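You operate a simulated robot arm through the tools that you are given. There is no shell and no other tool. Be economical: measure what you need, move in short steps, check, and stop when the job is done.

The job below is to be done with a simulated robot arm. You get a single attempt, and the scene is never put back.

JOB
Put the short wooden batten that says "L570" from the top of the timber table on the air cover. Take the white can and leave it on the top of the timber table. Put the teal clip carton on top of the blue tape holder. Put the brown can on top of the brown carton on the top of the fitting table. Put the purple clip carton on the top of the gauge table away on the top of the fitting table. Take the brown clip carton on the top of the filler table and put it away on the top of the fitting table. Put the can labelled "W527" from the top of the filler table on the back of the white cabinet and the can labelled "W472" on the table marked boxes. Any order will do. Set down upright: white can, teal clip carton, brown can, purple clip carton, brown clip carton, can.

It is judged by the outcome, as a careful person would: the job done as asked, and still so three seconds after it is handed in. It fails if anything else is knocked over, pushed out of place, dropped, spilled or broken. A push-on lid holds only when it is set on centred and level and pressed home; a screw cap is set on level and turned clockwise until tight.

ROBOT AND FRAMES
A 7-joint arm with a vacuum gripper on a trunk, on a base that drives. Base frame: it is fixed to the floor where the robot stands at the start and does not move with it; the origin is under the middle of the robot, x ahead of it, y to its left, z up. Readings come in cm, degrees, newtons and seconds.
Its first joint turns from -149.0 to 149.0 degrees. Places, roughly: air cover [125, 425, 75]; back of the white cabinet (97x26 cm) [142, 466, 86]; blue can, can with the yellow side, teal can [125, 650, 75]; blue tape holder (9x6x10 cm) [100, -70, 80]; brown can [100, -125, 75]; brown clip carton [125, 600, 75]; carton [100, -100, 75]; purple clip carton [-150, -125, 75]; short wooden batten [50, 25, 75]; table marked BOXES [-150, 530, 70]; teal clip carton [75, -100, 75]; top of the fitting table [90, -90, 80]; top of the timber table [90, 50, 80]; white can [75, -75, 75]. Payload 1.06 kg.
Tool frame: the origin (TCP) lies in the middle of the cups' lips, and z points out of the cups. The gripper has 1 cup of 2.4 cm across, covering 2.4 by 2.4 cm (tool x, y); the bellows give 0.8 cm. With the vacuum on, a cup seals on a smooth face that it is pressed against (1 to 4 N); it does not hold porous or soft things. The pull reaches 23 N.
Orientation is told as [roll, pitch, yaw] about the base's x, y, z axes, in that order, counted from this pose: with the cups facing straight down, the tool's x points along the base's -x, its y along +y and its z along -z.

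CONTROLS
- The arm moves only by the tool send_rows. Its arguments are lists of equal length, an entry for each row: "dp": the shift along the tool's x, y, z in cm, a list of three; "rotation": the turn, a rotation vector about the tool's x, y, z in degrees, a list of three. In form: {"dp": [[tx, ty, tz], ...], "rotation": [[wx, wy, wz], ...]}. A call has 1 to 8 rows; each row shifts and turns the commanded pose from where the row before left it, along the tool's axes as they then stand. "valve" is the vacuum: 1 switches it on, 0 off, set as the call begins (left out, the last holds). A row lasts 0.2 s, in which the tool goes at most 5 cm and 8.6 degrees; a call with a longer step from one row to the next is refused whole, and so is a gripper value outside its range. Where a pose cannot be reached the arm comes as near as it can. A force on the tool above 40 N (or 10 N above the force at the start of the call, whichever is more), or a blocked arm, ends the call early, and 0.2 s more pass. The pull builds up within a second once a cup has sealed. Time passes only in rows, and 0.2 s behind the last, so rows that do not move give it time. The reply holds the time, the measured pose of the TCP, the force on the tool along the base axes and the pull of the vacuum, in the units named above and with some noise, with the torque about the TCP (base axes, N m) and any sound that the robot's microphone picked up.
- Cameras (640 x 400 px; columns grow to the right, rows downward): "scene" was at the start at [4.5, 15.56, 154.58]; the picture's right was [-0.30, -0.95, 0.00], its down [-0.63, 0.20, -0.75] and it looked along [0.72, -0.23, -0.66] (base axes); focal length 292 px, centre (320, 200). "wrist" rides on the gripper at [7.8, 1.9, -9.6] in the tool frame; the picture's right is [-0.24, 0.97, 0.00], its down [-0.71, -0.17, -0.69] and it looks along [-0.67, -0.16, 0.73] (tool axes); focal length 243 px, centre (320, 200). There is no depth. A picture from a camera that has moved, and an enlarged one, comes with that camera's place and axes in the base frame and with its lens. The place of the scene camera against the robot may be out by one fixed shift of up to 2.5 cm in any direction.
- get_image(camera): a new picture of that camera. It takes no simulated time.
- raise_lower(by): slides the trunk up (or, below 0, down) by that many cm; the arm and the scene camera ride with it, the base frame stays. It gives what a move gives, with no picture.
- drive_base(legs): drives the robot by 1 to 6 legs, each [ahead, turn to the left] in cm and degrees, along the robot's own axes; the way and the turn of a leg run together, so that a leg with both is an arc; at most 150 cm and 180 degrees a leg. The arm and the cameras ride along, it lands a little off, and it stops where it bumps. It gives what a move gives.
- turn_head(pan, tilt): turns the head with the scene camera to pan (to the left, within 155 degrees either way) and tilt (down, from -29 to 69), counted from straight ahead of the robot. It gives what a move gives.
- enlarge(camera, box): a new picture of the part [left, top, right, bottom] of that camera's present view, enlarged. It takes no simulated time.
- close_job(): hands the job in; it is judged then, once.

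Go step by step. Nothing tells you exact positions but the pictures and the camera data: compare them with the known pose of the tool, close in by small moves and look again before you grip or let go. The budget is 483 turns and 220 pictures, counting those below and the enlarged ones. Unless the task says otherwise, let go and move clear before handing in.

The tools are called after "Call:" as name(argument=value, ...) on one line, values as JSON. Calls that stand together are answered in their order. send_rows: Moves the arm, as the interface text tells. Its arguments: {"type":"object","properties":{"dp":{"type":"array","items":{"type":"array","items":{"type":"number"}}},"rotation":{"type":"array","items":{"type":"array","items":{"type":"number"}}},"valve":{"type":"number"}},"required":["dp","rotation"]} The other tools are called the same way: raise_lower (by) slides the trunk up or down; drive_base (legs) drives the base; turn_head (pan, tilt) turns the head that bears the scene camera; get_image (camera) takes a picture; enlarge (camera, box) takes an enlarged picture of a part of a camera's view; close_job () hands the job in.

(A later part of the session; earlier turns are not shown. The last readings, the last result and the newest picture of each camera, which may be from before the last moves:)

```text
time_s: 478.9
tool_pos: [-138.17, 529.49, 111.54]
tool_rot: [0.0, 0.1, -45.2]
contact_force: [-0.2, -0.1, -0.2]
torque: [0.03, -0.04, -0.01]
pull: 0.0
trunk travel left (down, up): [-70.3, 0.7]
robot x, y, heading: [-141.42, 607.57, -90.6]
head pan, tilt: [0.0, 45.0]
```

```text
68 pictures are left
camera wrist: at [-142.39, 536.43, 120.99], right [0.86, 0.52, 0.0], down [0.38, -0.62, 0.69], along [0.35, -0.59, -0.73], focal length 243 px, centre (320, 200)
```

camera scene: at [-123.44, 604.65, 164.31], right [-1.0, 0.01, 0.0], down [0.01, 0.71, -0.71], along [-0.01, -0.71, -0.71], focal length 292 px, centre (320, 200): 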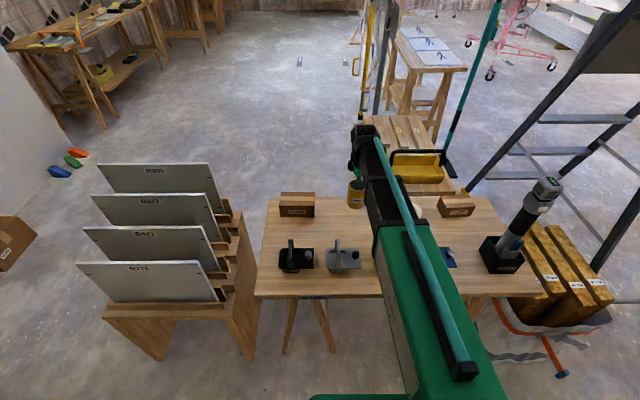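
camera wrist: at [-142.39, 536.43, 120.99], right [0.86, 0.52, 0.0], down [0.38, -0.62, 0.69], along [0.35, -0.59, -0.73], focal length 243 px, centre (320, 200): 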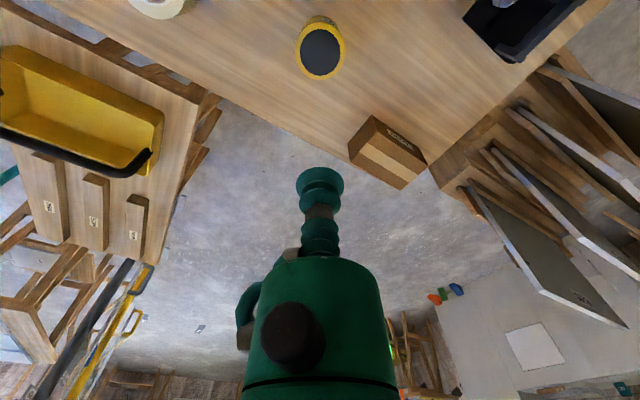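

Call:
enlarge(camera="scene", box=[250, 180, 480, 310])

Call:
enlarge(camera="wrist", box=[340, 100, 440, 200])

```text
2.78 times, centred on (365, 245) of scene
camera zoom: at [-123.44, 604.7, 164.31], right [-1.0, 0.01, 0.0], down [0.01, 0.71, -0.71], along [-0.01, -0.71, -0.71], focal length 812 px, centre (195, 75)
```

zoom: 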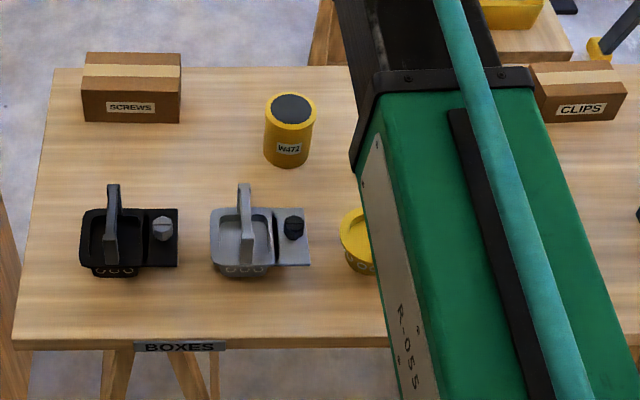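

```text
4.00 times, centred on (390, 150) of wrist
camera zoom: at [-142.39, 536.43, 120.99], right [0.86, 0.52, 0.0], down [0.38, -0.62, 0.69], along [0.35, -0.59, -0.73], focal length 970 px, centre (40, 400)
```

zoom: 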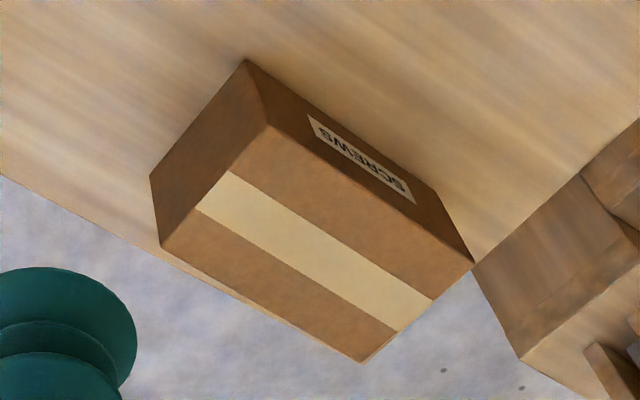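

W472 stands on the BOXES table. Now back to the filler table for the brown clip carton.

Call:
drive_base(legs=[[0, 84.5], [78, 0], [78, 0], [0, 6]])

Call:
send_rows(dp=[[0, 0, 0], [0, 0, 0], [0, 0, 0], [0, 0, 0], [0, 0, 0]], rotation=[[0, 0, -7.5], [0, 0, -7.5], [0, 0, -7.5], [0, 0, -7.5], [0, 0, -5]])

Call:
drive_base(legs=[[28, 0]])

Call:
get_image(camera="scene")

Call:
get_image(camera="wrist")

```text
time_s: 491.0
tool_pos: [88.66, 610.79, 111.39]
tool_rot: [0.0, 0.0, 49.6]
contact_force: [-0.1, 0.7, 0.0]
torque: [-0.02, 0.01, 0.0]
pull: 0.0
trunk travel left (down, up): [-70.3, 0.7]
robot x, y, heading: [11.77, 600.97, 4.1]
head pan, tilt: [0.0, 45.0]
```

```text
time_s: 492.2
tool_pos: [88.88, 610.8, 111.52]
tool_rot: [-0.1, 0.1, 84.7]
contact_force: [-1.3, 0.0, -0.5]
torque: [0.02, -0.01, 0.0]
pull: 0.1
trunk travel left (down, up): [-70.3, 0.7]
robot x, y, heading: [11.62, 601.41, 4.2]
head pan, tilt: [0.0, 45.0]
```

```text
time_s: 494.2
tool_pos: [117.14, 613.17, 111.49]
tool_rot: [0.0, -0.1, 84.8]
contact_force: [0.5, 0.1, -0.4]
torque: [0.04, -0.02, -0.02]
pull: 0.1
trunk travel left (down, up): [-70.3, 0.7]
robot x, y, heading: [39.96, 603.12, 4.3]
head pan, tilt: [0.0, 45.0]
```

```text
65 pictures are left
camera scene: at [43.23, 621.6, 164.31], right [0.08, -1.0, 0.0], down [-0.71, -0.05, -0.71], along [0.7, 0.05, -0.71], focal length 292 px, centre (320, 200)
```

scene: 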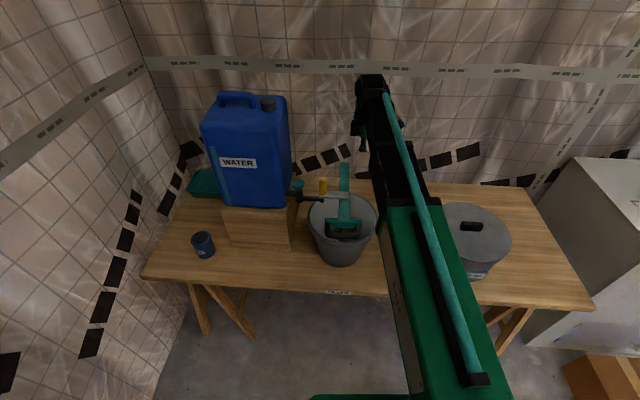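

```text
64 pictures are left
camera wrist: at [114.51, 605.57, 120.92], right [-0.95, 0.32, 0.0], down [0.24, 0.69, 0.68], along [0.22, 0.65, -0.73], focal length 243 px, centre (320, 200)
```

wrist: 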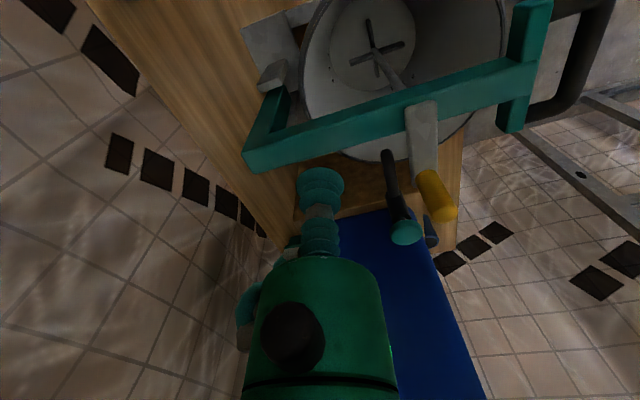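

Call:
send_rows(dp=[[3.8, -0.35, 0], [3.8, -0.35, 0], [3.8, -0.35, 0], [3.8, -0.35, 0], [3.8, -0.35, 0], [3.8, -0.35, 0]], rotation=[[0, 0, 0], [0, 0, 0], [0, 0, 0], [0, 0, 0], [0, 0, 0], [0, 0, 0]])

Call:
get_image(camera="wrist")

Call:
get_image(camera="scene")

```text
time_s: 495.6
tool_pos: [117.13, 590.2, 111.6]
tool_rot: [0.0, 0.0, 84.8]
contact_force: [-0.6, 0.2, -0.3]
torque: [0.03, 0.02, -0.01]
pull: 0.1
trunk travel left (down, up): [-70.3, 0.7]
robot x, y, heading: [39.93, 603.21, 4.4]
head pan, tilt: [0.0, 45.0]
```

```text
63 pictures are left
camera wrist: at [114.47, 582.52, 121.09], right [-0.95, 0.32, 0.0], down [0.23, 0.69, 0.69], along [0.22, 0.65, -0.73], focal length 243 px, centre (320, 200)
```

wrist: 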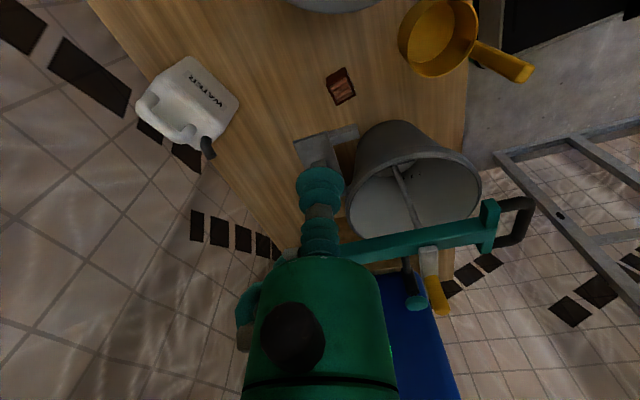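

```text
62 pictures are left
camera scene: at [43.12, 621.52, 164.32], right [0.08, -1.0, 0.0], down [-0.7, -0.05, -0.71], along [0.7, 0.05, -0.71], focal length 292 px, centre (320, 200)
```

scene: 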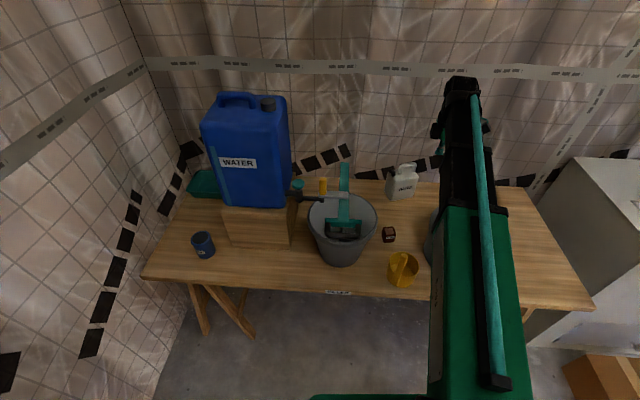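

Call:
drive_base(legs=[[-25, 0], [0, -25], [29, 0], [0, 21]])

Call:
send_rows(dp=[[0, 0, 0]], rotation=[[0, 0, 0]])

```text
time_s: 501.4
tool_pos: [118.44, 572.85, 111.58]
tool_rot: [0.0, 0.1, 80.8]
contact_force: [0.0, 0.2, 0.7]
torque: [0.02, 0.01, 0.04]
pull: 0.1
trunk travel left (down, up): [-70.3, 0.7]
robot x, y, heading: [42.43, 591.21, 0.6]
head pan, tilt: [0.0, 45.0]
```

```text
time_s: 501.8
tool_pos: [118.44, 572.82, 111.57]
tool_rot: [0.0, -0.1, 80.8]
contact_force: [0.9, -0.3, 0.0]
torque: [0.01, -0.01, -0.02]
pull: 0.1
trunk travel left (down, up): [-70.3, 0.7]
robot x, y, heading: [42.26, 591.0, 0.3]
head pan, tilt: [0.0, 45.0]
```

Call:
send_rows(dp=[[-3.63, 0.965, 0], [-3.63, 0.965, 0], [-3.63, 0.965, 0], [-3.63, 0.965, 0], [-3.63, 0.965, 0], [-3.63, 0.965, 0], [-3.63, 0.965, 0]], rotation=[[0, 0, 0], [0, 0, 0], [0, 0, 0], [0, 0, 0], [0, 0, 0], [0, 0, 0], [0, 0, 0]], valve=1)

Call:
send_rows(dp=[[0, 0, 4], [0, 0, 4], [0, 0, 4], [0, 0, 4], [0, 0, 4]], rotation=[[0, 0, 0], [0, 0, 0], [0, 0, 0], [0, 0, 0], [0, 0, 0]])

Call:
get_image(camera="wrist")

Call:
get_image(camera="scene")

```text
time_s: 503.4
tool_pos: [115.66, 599.25, 111.7]
tool_rot: [0.1, 0.0, 80.7]
contact_force: [-1.1, -0.3, -0.2]
torque: [0.03, 0.0, -0.01]
pull: 0.0
trunk travel left (down, up): [-70.3, 0.7]
robot x, y, heading: [42.44, 591.16, 0.7]
head pan, tilt: [0.0, 45.0]
```

```text
time_s: 504.6
tool_pos: [115.8, 599.09, 91.32]
tool_rot: [-0.1, 0.0, 80.8]
contact_force: [-0.9, -1.2, 0.8]
torque: [-0.01, -0.02, -0.01]
pull: 0.1
trunk travel left (down, up): [-70.3, 0.7]
robot x, y, heading: [42.25, 590.96, 0.5]
head pan, tilt: [0.0, 45.0]
```

```text
61 pictures are left
camera wrist: at [112.63, 591.67, 100.92], right [-0.92, 0.39, 0.0], down [0.28, 0.67, 0.69], along [0.27, 0.63, -0.73], focal length 243 px, centre (320, 200)
```

wrist: 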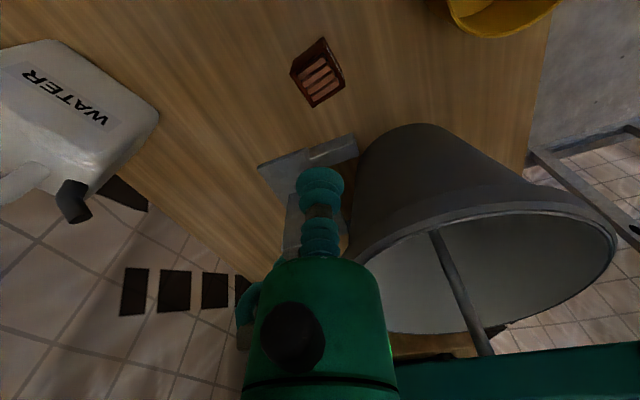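

```text
60 pictures are left
camera scene: at [46.69, 609.26, 164.32], right [0.01, -1.0, 0.0], down [-0.71, -0.01, -0.71], along [0.71, 0.01, -0.71], focal length 292 px, centre (320, 200)
```

scene: 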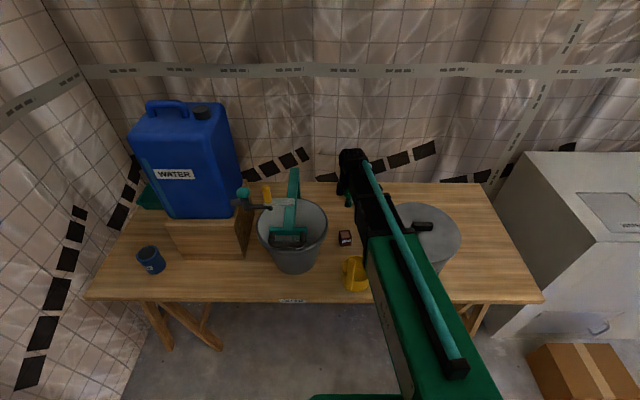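

Call:
send_rows(dp=[[-0.44, -0.23, 3], [0, 0, 4], [0, 0, 4], [0, 0, 3], [0, 0, 1.5]], rotation=[[0, 0, 0], [0, 0, 0], [0, 0, 0], [0, 0, 0], [0, 0, 0]])

Call:
enlarge(camera="wrist", box=[220, 60, 420, 200])

```text
time_s: 505.8
tool_pos: [116.12, 599.33, 76.21]
tool_rot: [-0.1, 0.0, 80.9]
contact_force: [0.4, 0.5, 0.5]
torque: [0.0, -0.01, -0.04]
pull: 0.1
trunk travel left (down, up): [-70.3, 0.7]
robot x, y, heading: [41.81, 591.15, 0.4]
head pan, tilt: [0.0, 45.0]
```

```text
2.86 times, centred on (320, 130) of wrist
camera zoom: at [112.92, 591.98, 85.67], right [-0.92, 0.39, 0.0], down [0.28, 0.67, 0.69], along [0.27, 0.63, -0.73], focal length 693 px, centre (320, 400)
```

zoom: 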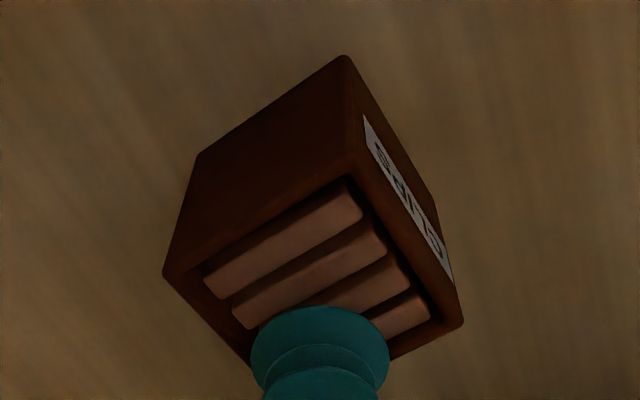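

Call:
send_rows(dp=[[-0.3, 0, 1], [0, 0, 0.8], [0, 0, 0.5], [0, 0, 0.4], [0, 0, 0]], rotation=[[0, 0, 0], [0, 0, 0], [0, 0, 0], [0, 0, 0], [0, 0, 0]])

Call:
send_rows(dp=[[0, 0, 0.4], [0, 0, 0]], rotation=[[0, 0, 0], [0, 0, 0]])

```text
time_s: 506.8
tool_pos: [116.06, 599.93, 74.03]
tool_rot: [-0.6, -0.2, 80.8]
contact_force: [-2.3, 1.1, 23.0]
torque: [-0.05, 0.03, -0.02]
pull: 22.9
trunk travel left (down, up): [-70.3, 0.7]
robot x, y, heading: [42.26, 591.16, 0.3]
head pan, tilt: [0.0, 45.0]
stopped in row 4: the force on the tool passed its limit at 46 N (the readings are from after the stop); the commanded pose is now the measured one
```

```text
time_s: 507.1
tool_pos: [116.2, 599.85, 74.11]
tool_rot: [-0.6, -0.2, 80.8]
contact_force: [-4.3, -0.2, 23.4]
torque: [-0.07, 0.03, -0.01]
pull: 23.0
trunk travel left (down, up): [-70.3, 0.7]
robot x, y, heading: [42.33, 591.29, 0.5]
head pan, tilt: [0.0, 45.0]
stopped in row 1: the force on the tool passed its limit at 45 N (the readings are from after the stop); the commanded pose is now the measured one
```

Sealed. Lift carefully.

Call:
send_rows(dp=[[0, 0, -0.4], [0, 0, -0.4], [0, 0, -0.6], [0, 0, -1], [0, 0, -1.5], [0, 0, -2], [0, 0, -2], [0, 0, -1]], rotation=[[0, 0, 0], [0, 0, 0], [0, 0, 0], [0, 0, 0], [0, 0, 0], [0, 0, 0], [0, 0, 0], [0, 0, 0]])

Call:
get_image(camera="wrist")

```text
time_s: 508.9
tool_pos: [116.18, 599.82, 82.62]
tool_rot: [-0.5, -0.3, 80.7]
contact_force: [0.8, 0.5, 0.3]
torque: [0.02, -0.01, 0.03]
pull: 22.9
trunk travel left (down, up): [-70.3, 0.7]
robot x, y, heading: [42.16, 590.98, 0.7]
head pan, tilt: [0.0, 45.0]
```

```text
58 pictures are left
camera wrist: at [112.92, 592.35, 92.11], right [-0.92, 0.39, -0.01], down [0.28, 0.67, 0.69], along [0.27, 0.63, -0.73], focal length 243 px, centre (320, 200)
```

wrist: 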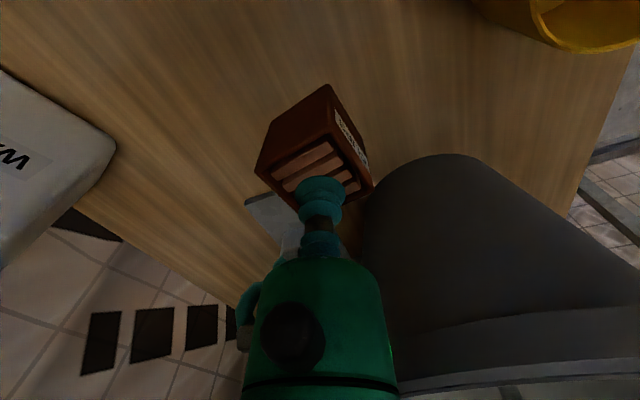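

Call:
send_rows(dp=[[0, 0, -1], [0, 0, -2.5], [0, 0, -3.5], [0, 0, -4], [0, 0, -4], [0, 0, -4], [0, 0, -3], [0, 0, -1.5]], rotation=[[0, 0, 0], [0, 0, 0], [0, 0, 0], [0, 0, 0], [0, 0, 0], [0, 0, 0], [0, 0, 0], [0, 0, 0]])

Call:
drive_base(legs=[[-28, 0]])

Call:
drive_base(legs=[[0, -46], [0, -46], [75, 0], [75, 0], [75, 0], [75, 0]])

```text
time_s: 510.8
tool_pos: [115.96, 599.51, 106.22]
tool_rot: [-0.6, -0.1, 80.8]
contact_force: [-0.9, -0.2, -0.2]
torque: [0.0, 0.02, 0.02]
pull: 23.1
trunk travel left (down, up): [-70.3, 0.7]
robot x, y, heading: [42.2, 591.1, 0.4]
head pan, tilt: [0.0, 45.0]
```

```text
time_s: 512.7
tool_pos: [87.27, 599.61, 106.2]
tool_rot: [-0.5, -0.2, 81.0]
contact_force: [-0.1, 0.1, -1.5]
torque: [0.01, -0.02, 0.01]
pull: 23.4
trunk travel left (down, up): [-70.3, 0.7]
robot x, y, heading: [14.27, 590.87, 0.8]
head pan, tilt: [0.0, 45.0]
```

```text
time_s: 532.0
tool_pos: [19.52, 216.18, 106.16]
tool_rot: [-0.5, -0.3, -10.1]
contact_force: [0.3, -0.2, -0.1]
torque: [-0.02, -0.01, 0.0]
pull: 23.0
trunk travel left (down, up): [-70.3, 0.7]
robot x, y, heading: [12.5, 290.15, -90.7]
head pan, tilt: [0.0, 45.0]
```

Call:
drive_base(legs=[[0, -2.5], [75, 0], [75, 0], [75, 0], [75, 0], [64, 0]])

Call:
drive_base(legs=[[0, 46], [0, 47]])

Call:
get_image(camera="scene")

```text
time_s: 550.7
tool_pos: [-11.31, -149.77, 106.14]
tool_rot: [-0.5, -0.2, -13.6]
contact_force: [-0.5, -0.1, -1.0]
torque: [-0.01, 0.0, 0.03]
pull: 23.0
trunk travel left (down, up): [-70.3, 0.7]
robot x, y, heading: [-14.08, -75.44, -94.2]
head pan, tilt: [0.0, 45.0]
```

```text
time_s: 555.4
tool_pos: [59.66, -67.1, 106.11]
tool_rot: [-0.5, -0.1, 80.6]
contact_force: [-0.6, -0.3, -0.2]
torque: [0.02, 0.03, -0.03]
pull: 22.9
trunk travel left (down, up): [-70.3, 0.7]
robot x, y, heading: [-14.23, -75.59, 0.3]
head pan, tilt: [0.0, 45.0]
```

```text
57 pictures are left
camera scene: at [-9.51, -57.41, 164.31], right [0.01, -1.0, 0.0], down [-0.71, 0.0, -0.71], along [0.71, 0.0, -0.71], focal length 292 px, centre (320, 200)
```

scene: 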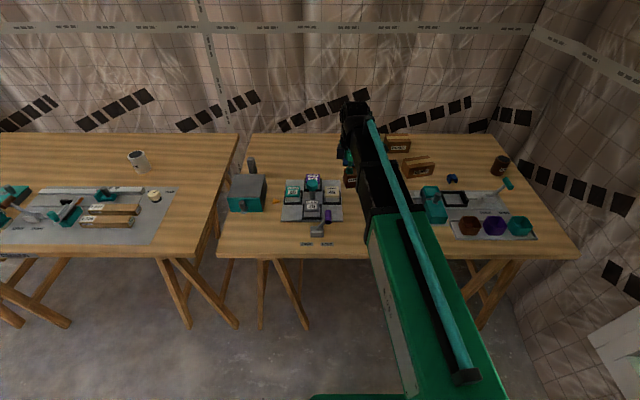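

Call:
drive_base(legs=[[22, 0]])

Call:
send_rows(dp=[[0.8, -0.2, 0], [1.8, -0.6, 0], [2.3, -0.7, 0], [2.5, -0.8, 0], [2.5, -0.8, 0], [2.5, -0.8, 0], [2, -0.7, 0], [1, -0.3, 0]], rotation=[[0, 0, 0], [0, 0, 0], [0, 0, 0], [0, 0, 0], [0, 0, 0], [0, 0, 0], [0, 0, 0], [0, 0, 0]])

Call:
get_image(camera="wrist")

Call:
get_image(camera="scene")

```text
time_s: 557.1
tool_pos: [82.11, -67.21, 106.24]
tool_rot: [-0.5, -0.1, 80.6]
contact_force: [0.2, 0.0, -1.6]
torque: [0.05, 0.05, 0.03]
pull: 22.9
trunk travel left (down, up): [-70.3, 0.7]
robot x, y, heading: [8.54, -75.2, -0.1]
head pan, tilt: [0.0, 45.0]
```

```text
time_s: 558.9
tool_pos: [84.26, -83.18, 106.07]
tool_rot: [-0.5, -0.2, 80.6]
contact_force: [0.1, -0.3, -0.2]
torque: [-0.01, -0.01, -0.02]
pull: 22.7
trunk travel left (down, up): [-70.3, 0.7]
robot x, y, heading: [8.06, -75.61, 0.1]
head pan, tilt: [0.0, 45.0]
```

```text
56 pictures are left
camera wrist: at [80.91, -90.67, 115.62], right [-0.92, 0.39, -0.01], down [0.28, 0.67, 0.69], along [0.27, 0.63, -0.73], focal length 243 px, centre (320, 200)
```

wrist: 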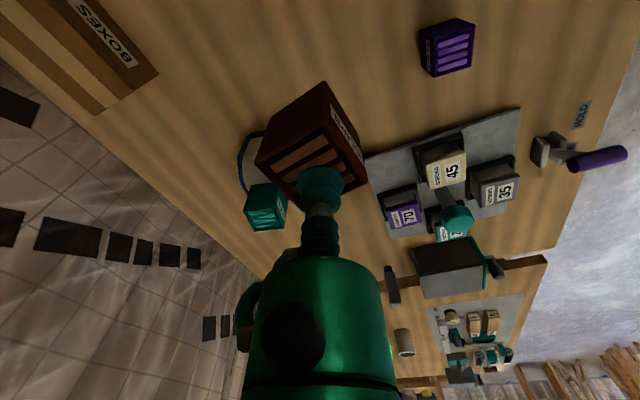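

```text
55 pictures are left
camera scene: at [12.69, -57.33, 164.31], right [0.0, -1.0, 0.0], down [-0.71, 0.0, -0.71], along [0.71, 0.0, -0.71], focal length 292 px, centre (320, 200)
```

scene: 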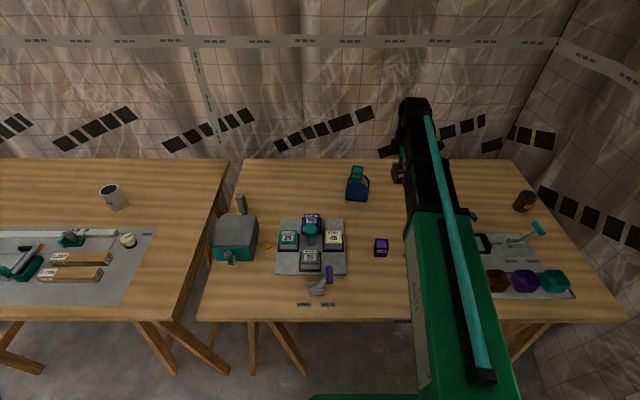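

Call:
send_rows(dp=[[0, 0, 1], [0, 0, 2.5], [0, 0, 3], [0, 0, 3], [0, 0, 3], [0, 0, 3], [0, 0, 2], [0, 0, 1]], rotation=[[0, 0, 0], [0, 0, 0], [0, 0, 0], [0, 0, 0], [0, 0, 0], [0, 0, 0], [0, 0, 0], [0, 0, 0]])

Call:
send_rows(dp=[[0, 0, 0.5], [0, 0, 0.4], [0, 0, 0]], rotation=[[0, 0, 0], [0, 0, 0], [0, 0, 0]])

```text
time_s: 560.7
tool_pos: [84.42, -83.31, 87.59]
tool_rot: [-0.5, -0.2, 80.6]
contact_force: [0.8, 0.1, -1.1]
torque: [0.02, 0.01, -0.02]
pull: 22.6
trunk travel left (down, up): [-70.3, 0.7]
robot x, y, heading: [8.35, -75.65, 0.3]
head pan, tilt: [0.0, 45.0]
```

```text
time_s: 561.5
tool_pos: [84.33, -83.24, 86.72]
tool_rot: [-0.5, -0.2, 80.6]
contact_force: [0.4, 0.0, -0.5]
torque: [-0.01, -0.01, 0.01]
pull: 23.0
trunk travel left (down, up): [-70.3, 0.7]
robot x, y, heading: [8.23, -75.14, 0.2]
head pan, tilt: [0.0, 45.0]
```

Call:
send_rows(dp=[[0, 0, 0.5], [0, 0, 0.4], [0, 0, 0]], rotation=[[0, 0, 0], [0, 0, 0], [0, 0, 0]])

Call:
send_rows(dp=[[0, 0, 0.3], [0, 0, 0.2], [0, 0, 0]], rotation=[[0, 0, 0], [0, 0, 0], [0, 0, 0]])

```text
time_s: 562.3
tool_pos: [84.46, -83.17, 86.02]
tool_rot: [-0.5, -0.2, 80.5]
contact_force: [-0.2, 0.0, -0.1]
torque: [0.02, 0.01, 0.02]
pull: 23.3
trunk travel left (down, up): [-70.3, 0.7]
robot x, y, heading: [8.36, -75.59, 0.3]
head pan, tilt: [0.0, 45.0]
```

```text
time_s: 563.1
tool_pos: [84.4, -83.19, 85.36]
tool_rot: [-0.6, -0.1, 80.6]
contact_force: [-0.2, 0.6, -1.0]
torque: [0.01, 0.0, 0.0]
pull: 23.2
trunk travel left (down, up): [-70.3, 0.7]
robot x, y, heading: [7.98, -75.28, 0.2]
head pan, tilt: [0.0, 45.0]
```

Call:
send_rows(dp=[[0, 0, 0.3], [0, 0, 0]], rotation=[[0, 0, 0], [0, 0, 0]])

Call:
send_rows(dp=[[0, 0, 0.25], [0, 0, 0]], rotation=[[0, 0, 0], [0, 0, 0]])

```text
time_s: 563.7
tool_pos: [84.51, -83.33, 85.04]
tool_rot: [-0.6, -0.2, 80.6]
contact_force: [-0.2, -0.2, -0.4]
torque: [0.03, 0.02, -0.01]
pull: 23.0
trunk travel left (down, up): [-70.3, 0.7]
robot x, y, heading: [8.14, -75.31, -0.1]
head pan, tilt: [0.0, 45.0]
```

```text
time_s: 564.3
tool_pos: [84.49, -83.27, 84.99]
tool_rot: [-0.7, -0.2, 80.6]
contact_force: [4.5, -1.6, 14.9]
torque: [-0.09, 0.03, 0.04]
pull: 22.6
trunk travel left (down, up): [-70.3, 0.7]
robot x, y, heading: [8.13, -75.53, 0.1]
head pan, tilt: [0.0, 45.0]
```

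Contact; release and lift.

Call:
send_rows(dp=[[0, 0, -0.2], [0, 0, 0], [0, 0, 0], [0, 0, 0], [0, 0, -0.5], [0, 0, -1], [0, 0, -3], [0, 0, -4]], rotation=[[0, 0, 0], [0, 0, 0], [0, 0, 0], [0, 0, 0], [0, 0, 0], [0, 0, 0], [0, 0, 0], [0, 0, 0]], valve=0)

Call:
send_rows(dp=[[0, 0, -4], [0, 0, -4], [0, 0, -4], [0, 0, -3]], rotation=[[0, 0, 0], [0, 0, 0], [0, 0, 0], [0, 0, 0]])

Call:
get_image(camera="wrist")

```text
time_s: 566.1
tool_pos: [84.28, -83.01, 93.54]
tool_rot: [-0.5, -0.2, 80.5]
contact_force: [-0.3, 0.2, 0.6]
torque: [-0.01, -0.01, 0.0]
pull: 0.0
trunk travel left (down, up): [-70.3, 0.7]
robot x, y, heading: [8.19, -75.39, 0.2]
head pan, tilt: [0.0, 45.0]
```

```text
time_s: 567.1
tool_pos: [84.2, -83.2, 108.56]
tool_rot: [-0.5, -0.1, 80.5]
contact_force: [-0.1, -0.2, 0.1]
torque: [-0.05, 0.02, -0.05]
pull: 0.1
trunk travel left (down, up): [-70.3, 0.7]
robot x, y, heading: [8.42, -76.04, 0.5]
head pan, tilt: [0.0, 45.0]
```

```text
54 pictures are left
camera wrist: at [80.79, -90.64, 117.98], right [-0.92, 0.39, -0.01], down [0.28, 0.67, 0.69], along [0.27, 0.63, -0.73], focal length 243 px, centre (320, 200)
```

wrist: 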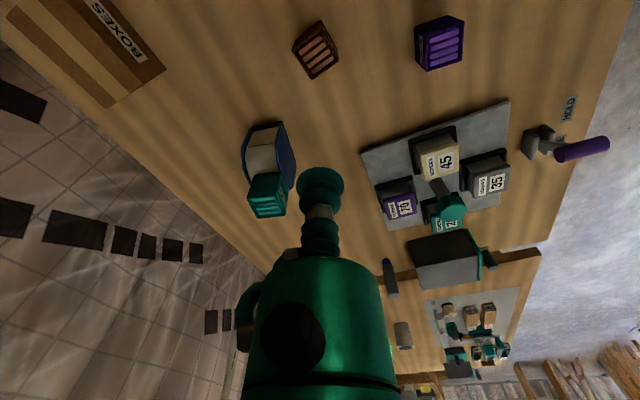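

Brown clip carton placed. Now reposition for the brown can, reversing sideways so that the arm stays away from the end wall.

Call:
drive_base(legs=[[-25, 0], [0, 90], [-33, 0], [0, -90]])

Call:
drive_base(legs=[[35, 0]])

Call:
get_image(camera="scene")

Call:
get_image(camera="wrist")

```text
time_s: 578.4
tool_pos: [58.6, -118.86, 108.44]
tool_rot: [-0.5, -0.2, 79.0]
contact_force: [-0.1, -0.5, -0.1]
torque: [0.02, -0.01, 0.04]
pull: 0.2
trunk travel left (down, up): [-70.3, 0.7]
robot x, y, heading: [-17.03, -109.15, -1.4]
head pan, tilt: [0.0, 45.0]
```

```text
time_s: 580.7
tool_pos: [94.04, -119.26, 108.33]
tool_rot: [-0.4, -0.2, 79.3]
contact_force: [0.4, 0.0, -0.3]
torque: [0.01, -0.02, -0.02]
pull: 0.1
trunk travel left (down, up): [-70.3, 0.7]
robot x, y, heading: [18.31, -109.71, -1.2]
head pan, tilt: [0.0, 45.0]
```

```text
53 pictures are left
camera scene: at [23.42, -91.67, 164.31], right [-0.02, -1.0, 0.0], down [-0.71, 0.01, -0.71], along [0.71, -0.01, -0.71], focal length 292 px, centre (320, 200)
```

scene: 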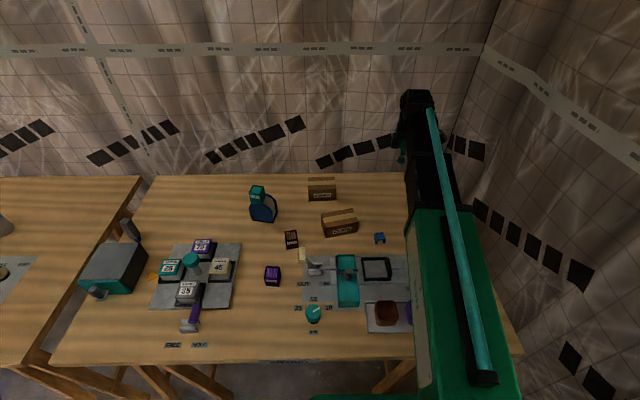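

```text
52 pictures are left
camera wrist: at [90.77, -126.56, 117.88], right [-0.91, 0.41, -0.01], down [0.29, 0.66, 0.69], along [0.29, 0.62, -0.73], focal length 243 px, centre (320, 200)
```

wrist: 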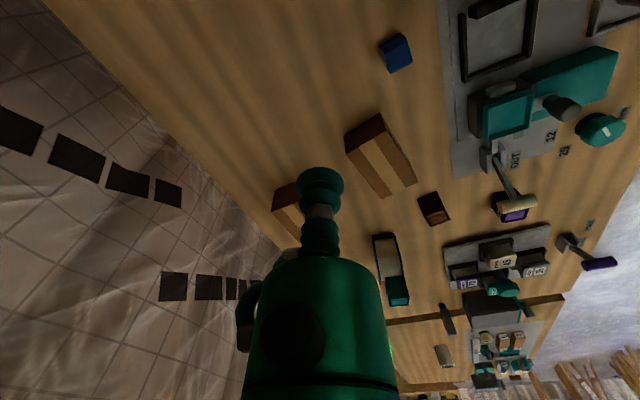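

Call:
send_rows(dp=[[0, 0, 0], [0, 0, 0], [0, 0, 0], [0, 0, 0], [0, 0, 0], [0, 0, 0], [0, 0, 0], [0, 0, 0]], rotation=[[0, 0, 8], [0, 0, 8], [0, 0, 8], [0, 0, 8], [0, 0, 8], [0, 0, 8], [0, 0, 8], [0, 0, 8]])

Call:
send_rows(dp=[[4, 0, 0], [4, 0, 0], [4, 0, 0], [0, 0, 0]], rotation=[[0, 0, 8], [0, 0, 7.3], [0, 0, 0], [-0.4, 0, 0]])

Call:
get_image(camera="wrist")

Call:
enlarge(camera="scene", box=[240, 160, 400, 260])

```text
time_s: 582.5
tool_pos: [94.18, -119.24, 108.45]
tool_rot: [-0.1, -0.5, 15.1]
contact_force: [0.1, 0.3, -0.3]
torque: [0.01, -0.01, -0.03]
pull: 0.1
trunk travel left (down, up): [-70.3, 0.7]
robot x, y, heading: [18.5, -109.87, -1.3]
head pan, tilt: [0.0, 45.0]
```

```text
time_s: 583.5
tool_pos: [82.38, -120.73, 108.11]
tool_rot: [0.5, -0.5, 0.0]
contact_force: [0.0, -0.7, 0.3]
torque: [-0.01, 0.03, 0.01]
pull: 0.1
trunk travel left (down, up): [-70.3, 0.7]
robot x, y, heading: [18.14, -109.51, -1.2]
head pan, tilt: [0.0, 45.0]
```

```text
51 pictures are left
camera wrist: at [74.4, -118.99, 117.64], right [0.24, 0.97, 0.01], down [0.7, -0.18, 0.69], along [0.67, -0.16, -0.72], focal length 243 px, centre (320, 200)
```

wrist: 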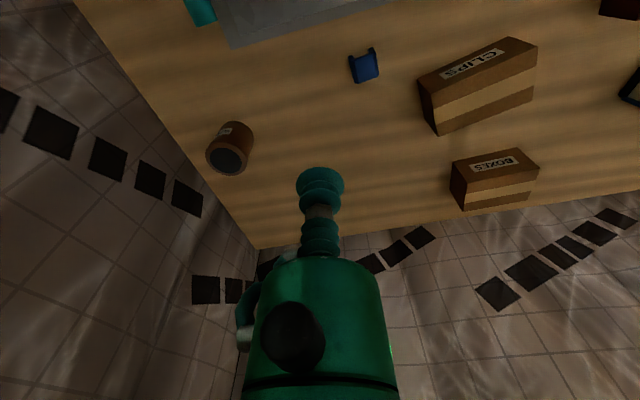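

```text
4.00 times, centred on (320, 210) of scene
camera zoom: at [23.35, -91.67, 164.31], right [-0.02, -1.0, 0.0], down [-0.71, 0.01, -0.71], along [0.71, -0.01, -0.71], focal length 1167 px, centre (320, 160)
```

zoom: 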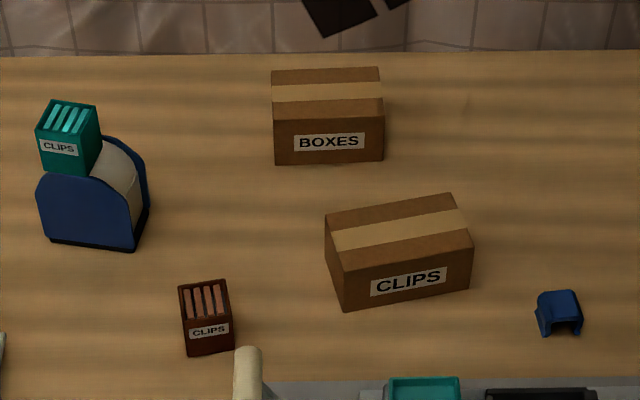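

Call:
send_rows(dp=[[-2, -3.8, 0], [-2, -3.9, 0], [-2, -3.9, 0], [-2.1, -3.9, 0], [0, 0, 4], [0, 0, 4], [0, 0, 4]], rotation=[[0.5, 0.5, 0], [0, 0, 0], [0, 0, 0], [0, 0, 0], [0, 0, 0], [0, 0, 0], [0, 0, 0]], valve=1)

Call:
get_image(camera="wrist")

```text
time_s: 585.1
tool_pos: [90.5, -136.1, 96.17]
tool_rot: [-0.1, 0.0, 0.0]
contact_force: [-0.5, -0.4, -0.2]
torque: [-0.02, 0.03, -0.01]
pull: 0.0
trunk travel left (down, up): [-70.3, 0.7]
robot x, y, heading: [18.19, -109.59, -1.2]
head pan, tilt: [0.0, 45.0]
```

```text
49 pictures are left
camera wrist: at [82.7, -134.27, 105.74], right [0.24, 0.97, 0.0], down [0.71, -0.17, 0.69], along [0.67, -0.16, -0.73], focal length 243 px, centre (320, 200)
```

wrist: 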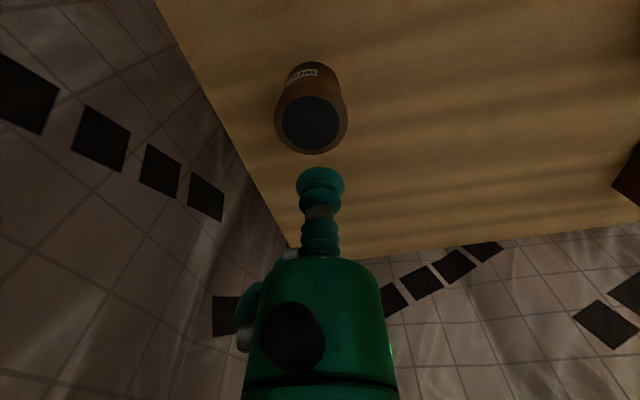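

Call:
send_rows(dp=[[-0.7, -0.9, 3], [0, 0, 2.5], [0, 0, 1], [0, 0, 0]], rotation=[[0, 0, 0], [0, 0, 0], [0, 0, 0], [0, 0, 0]])

Call:
send_rows(dp=[[0, 0, 0.5], [0, 0, 0]], rotation=[[0, 0, 0], [0, 0, 0]])

```text
time_s: 586.1
tool_pos: [91.04, -137.13, 89.86]
tool_rot: [-0.1, 0.1, 0.0]
contact_force: [-0.1, -1.1, -0.4]
torque: [-0.03, 0.01, -0.03]
pull: 0.1
trunk travel left (down, up): [-70.3, 0.7]
robot x, y, heading: [18.31, -109.58, -1.2]
head pan, tilt: [0.0, 45.0]
```

```text
time_s: 586.7
tool_pos: [91.14, -137.13, 89.32]
tool_rot: [0.0, 0.1, 0.1]
contact_force: [0.1, 0.0, 1.0]
torque: [0.0, 0.01, 0.0]
pull: 0.1
trunk travel left (down, up): [-70.3, 0.7]
robot x, y, heading: [18.46, -109.93, -1.1]
head pan, tilt: [0.0, 45.0]
```

Call:
send_rows(dp=[[0, 0, 0.4], [0, 0, 0]], rotation=[[0, 0, 0], [0, 0, 0]])

Call:
enlarge(camera="wrist", box=[220, 60, 420, 200])

```text
time_s: 587.3
tool_pos: [91.14, -137.1, 88.94]
tool_rot: [0.0, 0.1, 0.0]
contact_force: [0.6, 0.4, 0.6]
torque: [-0.01, 0.01, -0.02]
pull: 0.1
trunk travel left (down, up): [-70.3, 0.7]
robot x, y, heading: [18.5, -109.83, -1.2]
head pan, tilt: [0.0, 45.0]
```

```text
2.86 times, centred on (320, 130) of wrist
camera zoom: at [83.26, -135.27, 98.46], right [0.24, 0.97, 0.0], down [0.71, -0.17, 0.69], along [0.67, -0.16, -0.73], focal length 693 px, centre (320, 400)
```

zoom: 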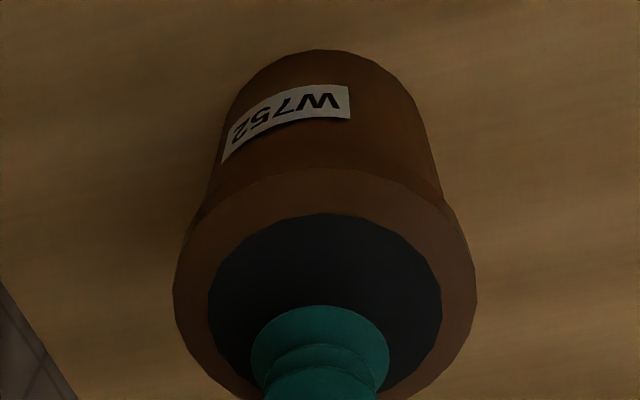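

Call:
send_rows(dp=[[0, 0, 0.4], [0, 0, 0.3], [0, 0, 0]], rotation=[[0, 0, 0], [0, 0, 0], [0, 0, 0]])

Call:
send_rows(dp=[[0, 0, 0.3], [0, 0, 0]], rotation=[[0, 0, 0], [0, 0, 0]])

```text
time_s: 588.1
tool_pos: [91.06, -137.12, 88.26]
tool_rot: [0.0, 0.0, 0.0]
contact_force: [-0.2, -0.3, 0.4]
torque: [0.0, 0.0, 0.0]
pull: 0.1
trunk travel left (down, up): [-70.3, 0.7]
robot x, y, heading: [18.29, -109.85, -1.5]
head pan, tilt: [0.0, 45.0]
```

```text
time_s: 588.7
tool_pos: [91.08, -137.23, 87.94]
tool_rot: [0.0, 0.0, 0.1]
contact_force: [-0.3, -0.8, -0.2]
torque: [0.02, 0.0, 0.03]
pull: 0.3
trunk travel left (down, up): [-70.3, 0.7]
robot x, y, heading: [18.63, -109.65, -1.0]
head pan, tilt: [0.0, 45.0]
```

Call:
send_rows(dp=[[0, 0, 0.4], [0, 0, 0]], rotation=[[0, 0, 0], [0, 0, 0]])

Call:
send_rows(dp=[[0, 0, 0.3], [0, 0, 0]], rotation=[[0, 0, 0], [0, 0, 0]])

```text
time_s: 589.3
tool_pos: [91.11, -137.11, 87.58]
tool_rot: [-0.2, 0.0, 0.0]
contact_force: [-0.8, -0.3, 0.3]
torque: [0.03, -0.01, 0.03]
pull: 22.5
trunk travel left (down, up): [-70.3, 0.7]
robot x, y, heading: [18.18, -109.86, -1.4]
head pan, tilt: [0.0, 45.0]
```

```text
time_s: 589.9
tool_pos: [90.95, -137.22, 87.41]
tool_rot: [-0.2, -0.2, 0.0]
contact_force: [3.0, -1.5, 15.3]
torque: [0.0, 0.0, 0.01]
pull: 22.7
trunk travel left (down, up): [-70.3, 0.7]
robot x, y, heading: [18.35, -109.45, -1.1]
head pan, tilt: [0.0, 45.0]
```

Call:
send_rows(dp=[[0, 0, -0.5], [0, 0, -1], [0, 0, -2], [0, 0, -3], [0, 0, -4], [0, 0, -4], [0, 0, -3], [0, 0, -1.5]], rotation=[[0, 0, 0], [0, 0, 0], [0, 0, 0], [0, 0, 0], [0, 0, 0], [0, 0, 0], [0, 0, 0], [0, 0, 0]])

Call:
send_rows(dp=[[0, 1, 0], [0, 2, 0], [0, 2.8, 0], [0, 3, 0], [0, 3, 0], [0, 3, 0], [0, 2.5, 0], [0, 1.5, 0]], rotation=[[0, 0, 0], [0, 0, 0], [0, 0, 0], [0, 0, 0], [0, 0, 0], [0, 0, 0], [0, 0, 0], [0, 0, 0]])

Call:
get_image(camera="wrist")

```text
time_s: 591.7
tool_pos: [91.34, -136.81, 106.17]
tool_rot: [-0.1, 0.1, -0.1]
contact_force: [0.4, 0.3, -2.4]
torque: [-0.01, -0.01, -0.01]
pull: 23.5
trunk travel left (down, up): [-70.3, 0.7]
robot x, y, heading: [18.56, -109.54, -1.1]
head pan, tilt: [0.0, 45.0]
```

```text
time_s: 593.5
tool_pos: [91.08, -118.25, 106.24]
tool_rot: [-0.1, 0.0, 0.0]
contact_force: [0.0, -0.5, -1.6]
torque: [-0.01, 0.02, 0.02]
pull: 22.9
trunk travel left (down, up): [-70.3, 0.7]
robot x, y, heading: [18.45, -109.91, -1.2]
head pan, tilt: [0.0, 45.0]
```

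```text
47 pictures are left
camera wrist: at [83.19, -116.41, 115.75], right [0.24, 0.97, 0.0], down [0.71, -0.17, 0.69], along [0.67, -0.16, -0.73], focal length 243 px, centre (320, 200)
```

wrist: 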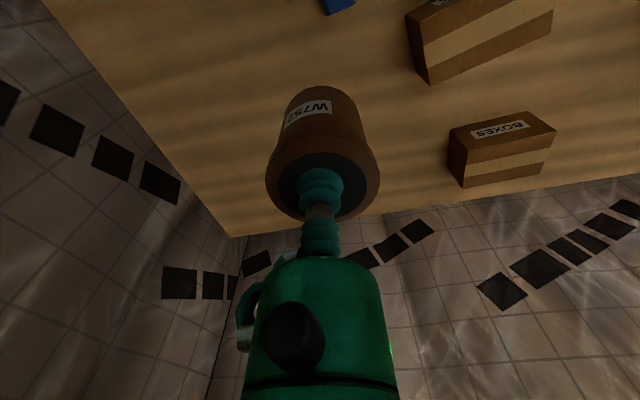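

Call:
enlarge(camera="wrist", box=[400, 0, 580, 200])

```text
2.00 times, centred on (490, 100) of wrist
camera zoom: at [83.19, -116.41, 115.75], right [0.24, 0.97, 0.0], down [0.71, -0.17, 0.69], along [0.67, -0.16, -0.73], focal length 485 px, centre (-20, 400)
```

zoom: 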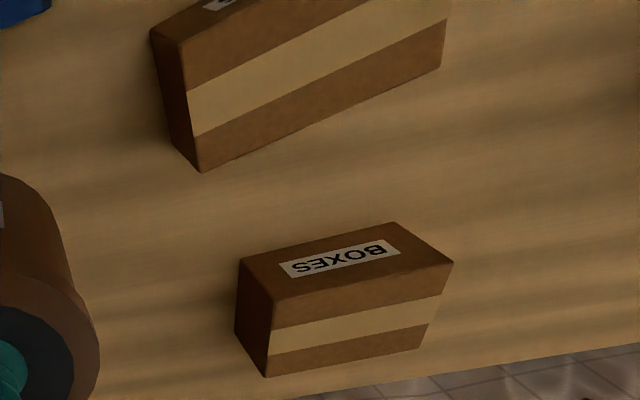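

Call:
send_rows(dp=[[-0.8, 1, 0], [-1.6, 2, 0], [-1.8, 2.2, 0], [-1.8, 2.2, 0], [-1.8, 2.2, 0], [-1.8, 2.2, 0], [-1.8, 2.2, 0], [-1, 1.3, 0]], rotation=[[0, 0, 0], [0, 0, 0], [0, 0, 0], [0, 0, 0], [0, 0, 0], [0, 0, 0], [0, 0, 0], [0, 0, 0]])

Call:
send_rows(dp=[[-1, 1.2, 0], [-1.6, 1.9, 0], [-1.6, 1.9, 0], [-1.5, 1.8, 0], [-0.8, 1, 0]], rotation=[[0, 0, 0], [0, 0, 0], [0, 0, 0], [0, 0, 0], [0, 0, 0]])

Call:
get_image(camera="wrist")

Call:
enlarge(camera="scene", box=[240, 120, 400, 240])

```text
time_s: 595.3
tool_pos: [103.64, -103.01, 106.2]
tool_rot: [0.0, 0.0, -0.1]
contact_force: [0.5, -0.9, -0.9]
torque: [0.02, 0.01, 0.02]
pull: 23.2
trunk travel left (down, up): [-70.3, 0.7]
robot x, y, heading: [18.32, -109.8, -1.3]
head pan, tilt: [0.0, 45.0]
```

```text
time_s: 596.5
tool_pos: [110.2, -95.18, 106.04]
tool_rot: [-0.1, 0.0, 0.1]
contact_force: [0.3, -0.4, -1.5]
torque: [0.04, 0.02, -0.01]
pull: 22.9
trunk travel left (down, up): [-70.3, 0.7]
robot x, y, heading: [18.12, -109.73, -1.0]
head pan, tilt: [0.0, 45.0]
```

```text
45 pictures are left
camera wrist: at [102.22, -93.33, 115.66], right [0.24, 0.97, 0.0], down [0.71, -0.17, 0.69], along [0.67, -0.16, -0.73], focal length 243 px, centre (320, 200)
```

wrist: 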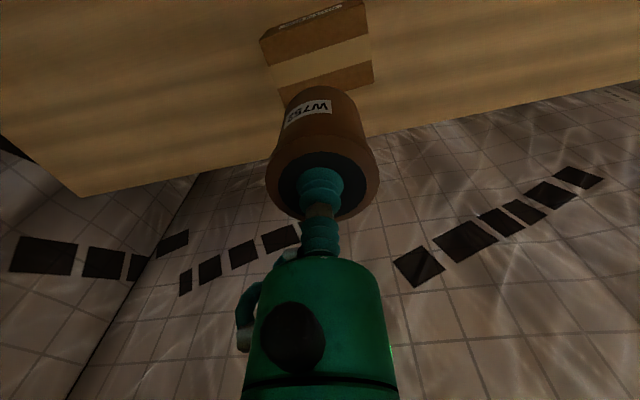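

```text
3.33 times, centred on (320, 180) of scene
camera zoom: at [23.35, -91.64, 164.31], right [-0.02, -1.0, 0.0], down [-0.71, 0.01, -0.71], along [0.71, -0.01, -0.71], focal length 972 px, centre (320, 267)
```

zoom: 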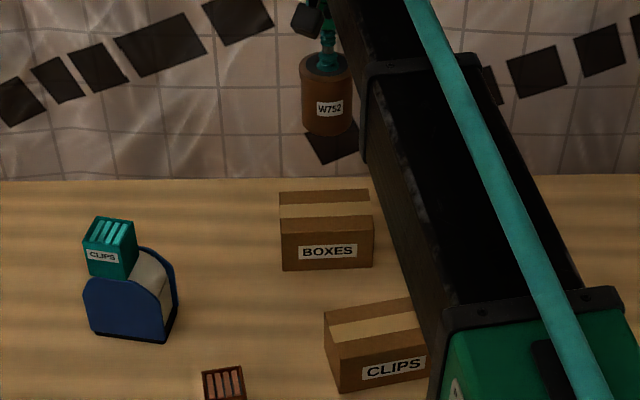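

Call:
send_rows(dp=[[0.3, 0.4, 1], [0, 0, 2], [0, 0, 2.5], [0, 0, 2.5], [0, 0, 1.5], [0, 0, 0.7]], rotation=[[0, 0, 0], [0, 0, 0], [0, 0, 0], [0, 0, 0], [0, 0, 0], [0, 0, 0]])

Call:
get_image(camera="wrist")

Call:
enlarge(camera="scene", box=[270, 130, 390, 220])

```text
time_s: 597.9
tool_pos: [109.64, -94.72, 95.88]
tool_rot: [0.0, 0.1, 0.0]
contact_force: [-0.1, -0.4, -1.8]
torque: [0.03, 0.02, -0.02]
pull: 22.9
trunk travel left (down, up): [-70.3, 0.7]
robot x, y, heading: [18.77, -109.82, -1.1]
head pan, tilt: [0.0, 45.0]
```

```text
43 pictures are left
camera wrist: at [101.86, -92.89, 105.43], right [0.24, 0.97, 0.0], down [0.71, -0.17, 0.69], along [0.67, -0.16, -0.73], focal length 243 px, centre (320, 200)
```

wrist: 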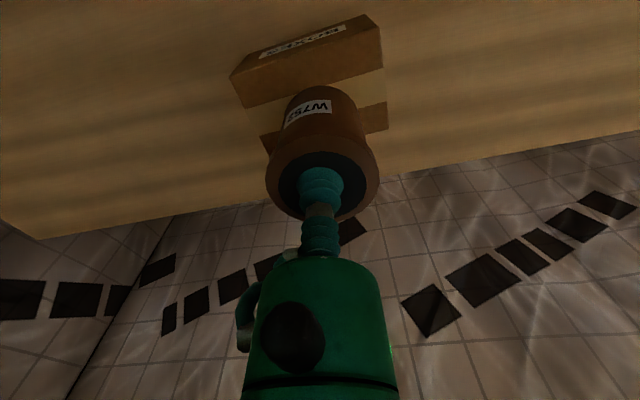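

```text
4.44 times, centred on (330, 175) of scene
camera zoom: at [23.35, -91.65, 164.31], right [-0.02, -1.0, 0.0], down [-0.71, 0.01, -0.71], along [0.71, -0.01, -0.71], focal length 1296 px, centre (276, 311)
```

zoom: 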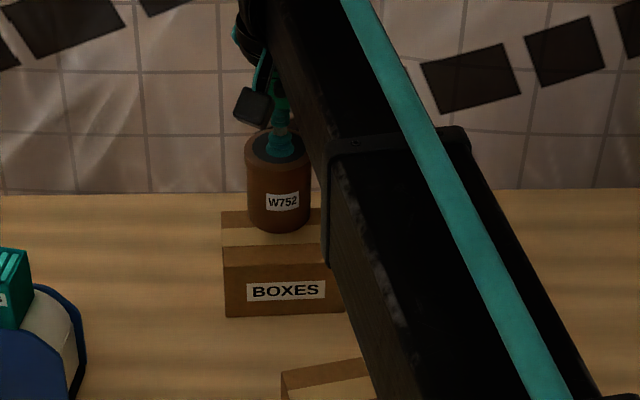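

Call:
send_rows(dp=[[-0.6, 0, 0.5], [0, 0, 0.5], [0, 0, 0.4], [0, 0, 0]], rotation=[[0, 0, 0], [0, 0, 0], [0, 0, 0], [0, 0, 0]])

Call:
send_rows(dp=[[0, 0, 0.4], [0, 0, 0]], rotation=[[0, 0, 0], [0, 0, 0]])

Call:
send_rows(dp=[[0, 0, 0.3], [0, 0, 0]], rotation=[[0, 0, 0], [0, 0, 0]])

```text
time_s: 598.9
tool_pos: [110.37, -94.9, 94.51]
tool_rot: [0.0, 0.0, 0.0]
contact_force: [-0.6, -0.1, -1.7]
torque: [0.0, -0.03, 0.0]
pull: 23.1
trunk travel left (down, up): [-70.3, 0.7]
robot x, y, heading: [18.45, -110.06, -1.2]
head pan, tilt: [0.0, 45.0]
```

```text
time_s: 599.5
tool_pos: [110.32, -94.9, 94.1]
tool_rot: [0.0, 0.0, 0.0]
contact_force: [0.8, -0.5, -3.2]
torque: [0.01, 0.0, 0.02]
pull: 23.0
trunk travel left (down, up): [-70.3, 0.7]
robot x, y, heading: [18.33, -109.38, -1.1]
head pan, tilt: [0.0, 45.0]
```

```text
time_s: 600.1
tool_pos: [110.35, -94.85, 94.01]
tool_rot: [0.0, -0.2, -0.1]
contact_force: [3.5, 0.7, 11.2]
torque: [0.0, -0.05, 0.02]
pull: 22.9
trunk travel left (down, up): [-70.3, 0.7]
robot x, y, heading: [18.48, -109.57, -1.1]
head pan, tilt: [0.0, 45.0]
```

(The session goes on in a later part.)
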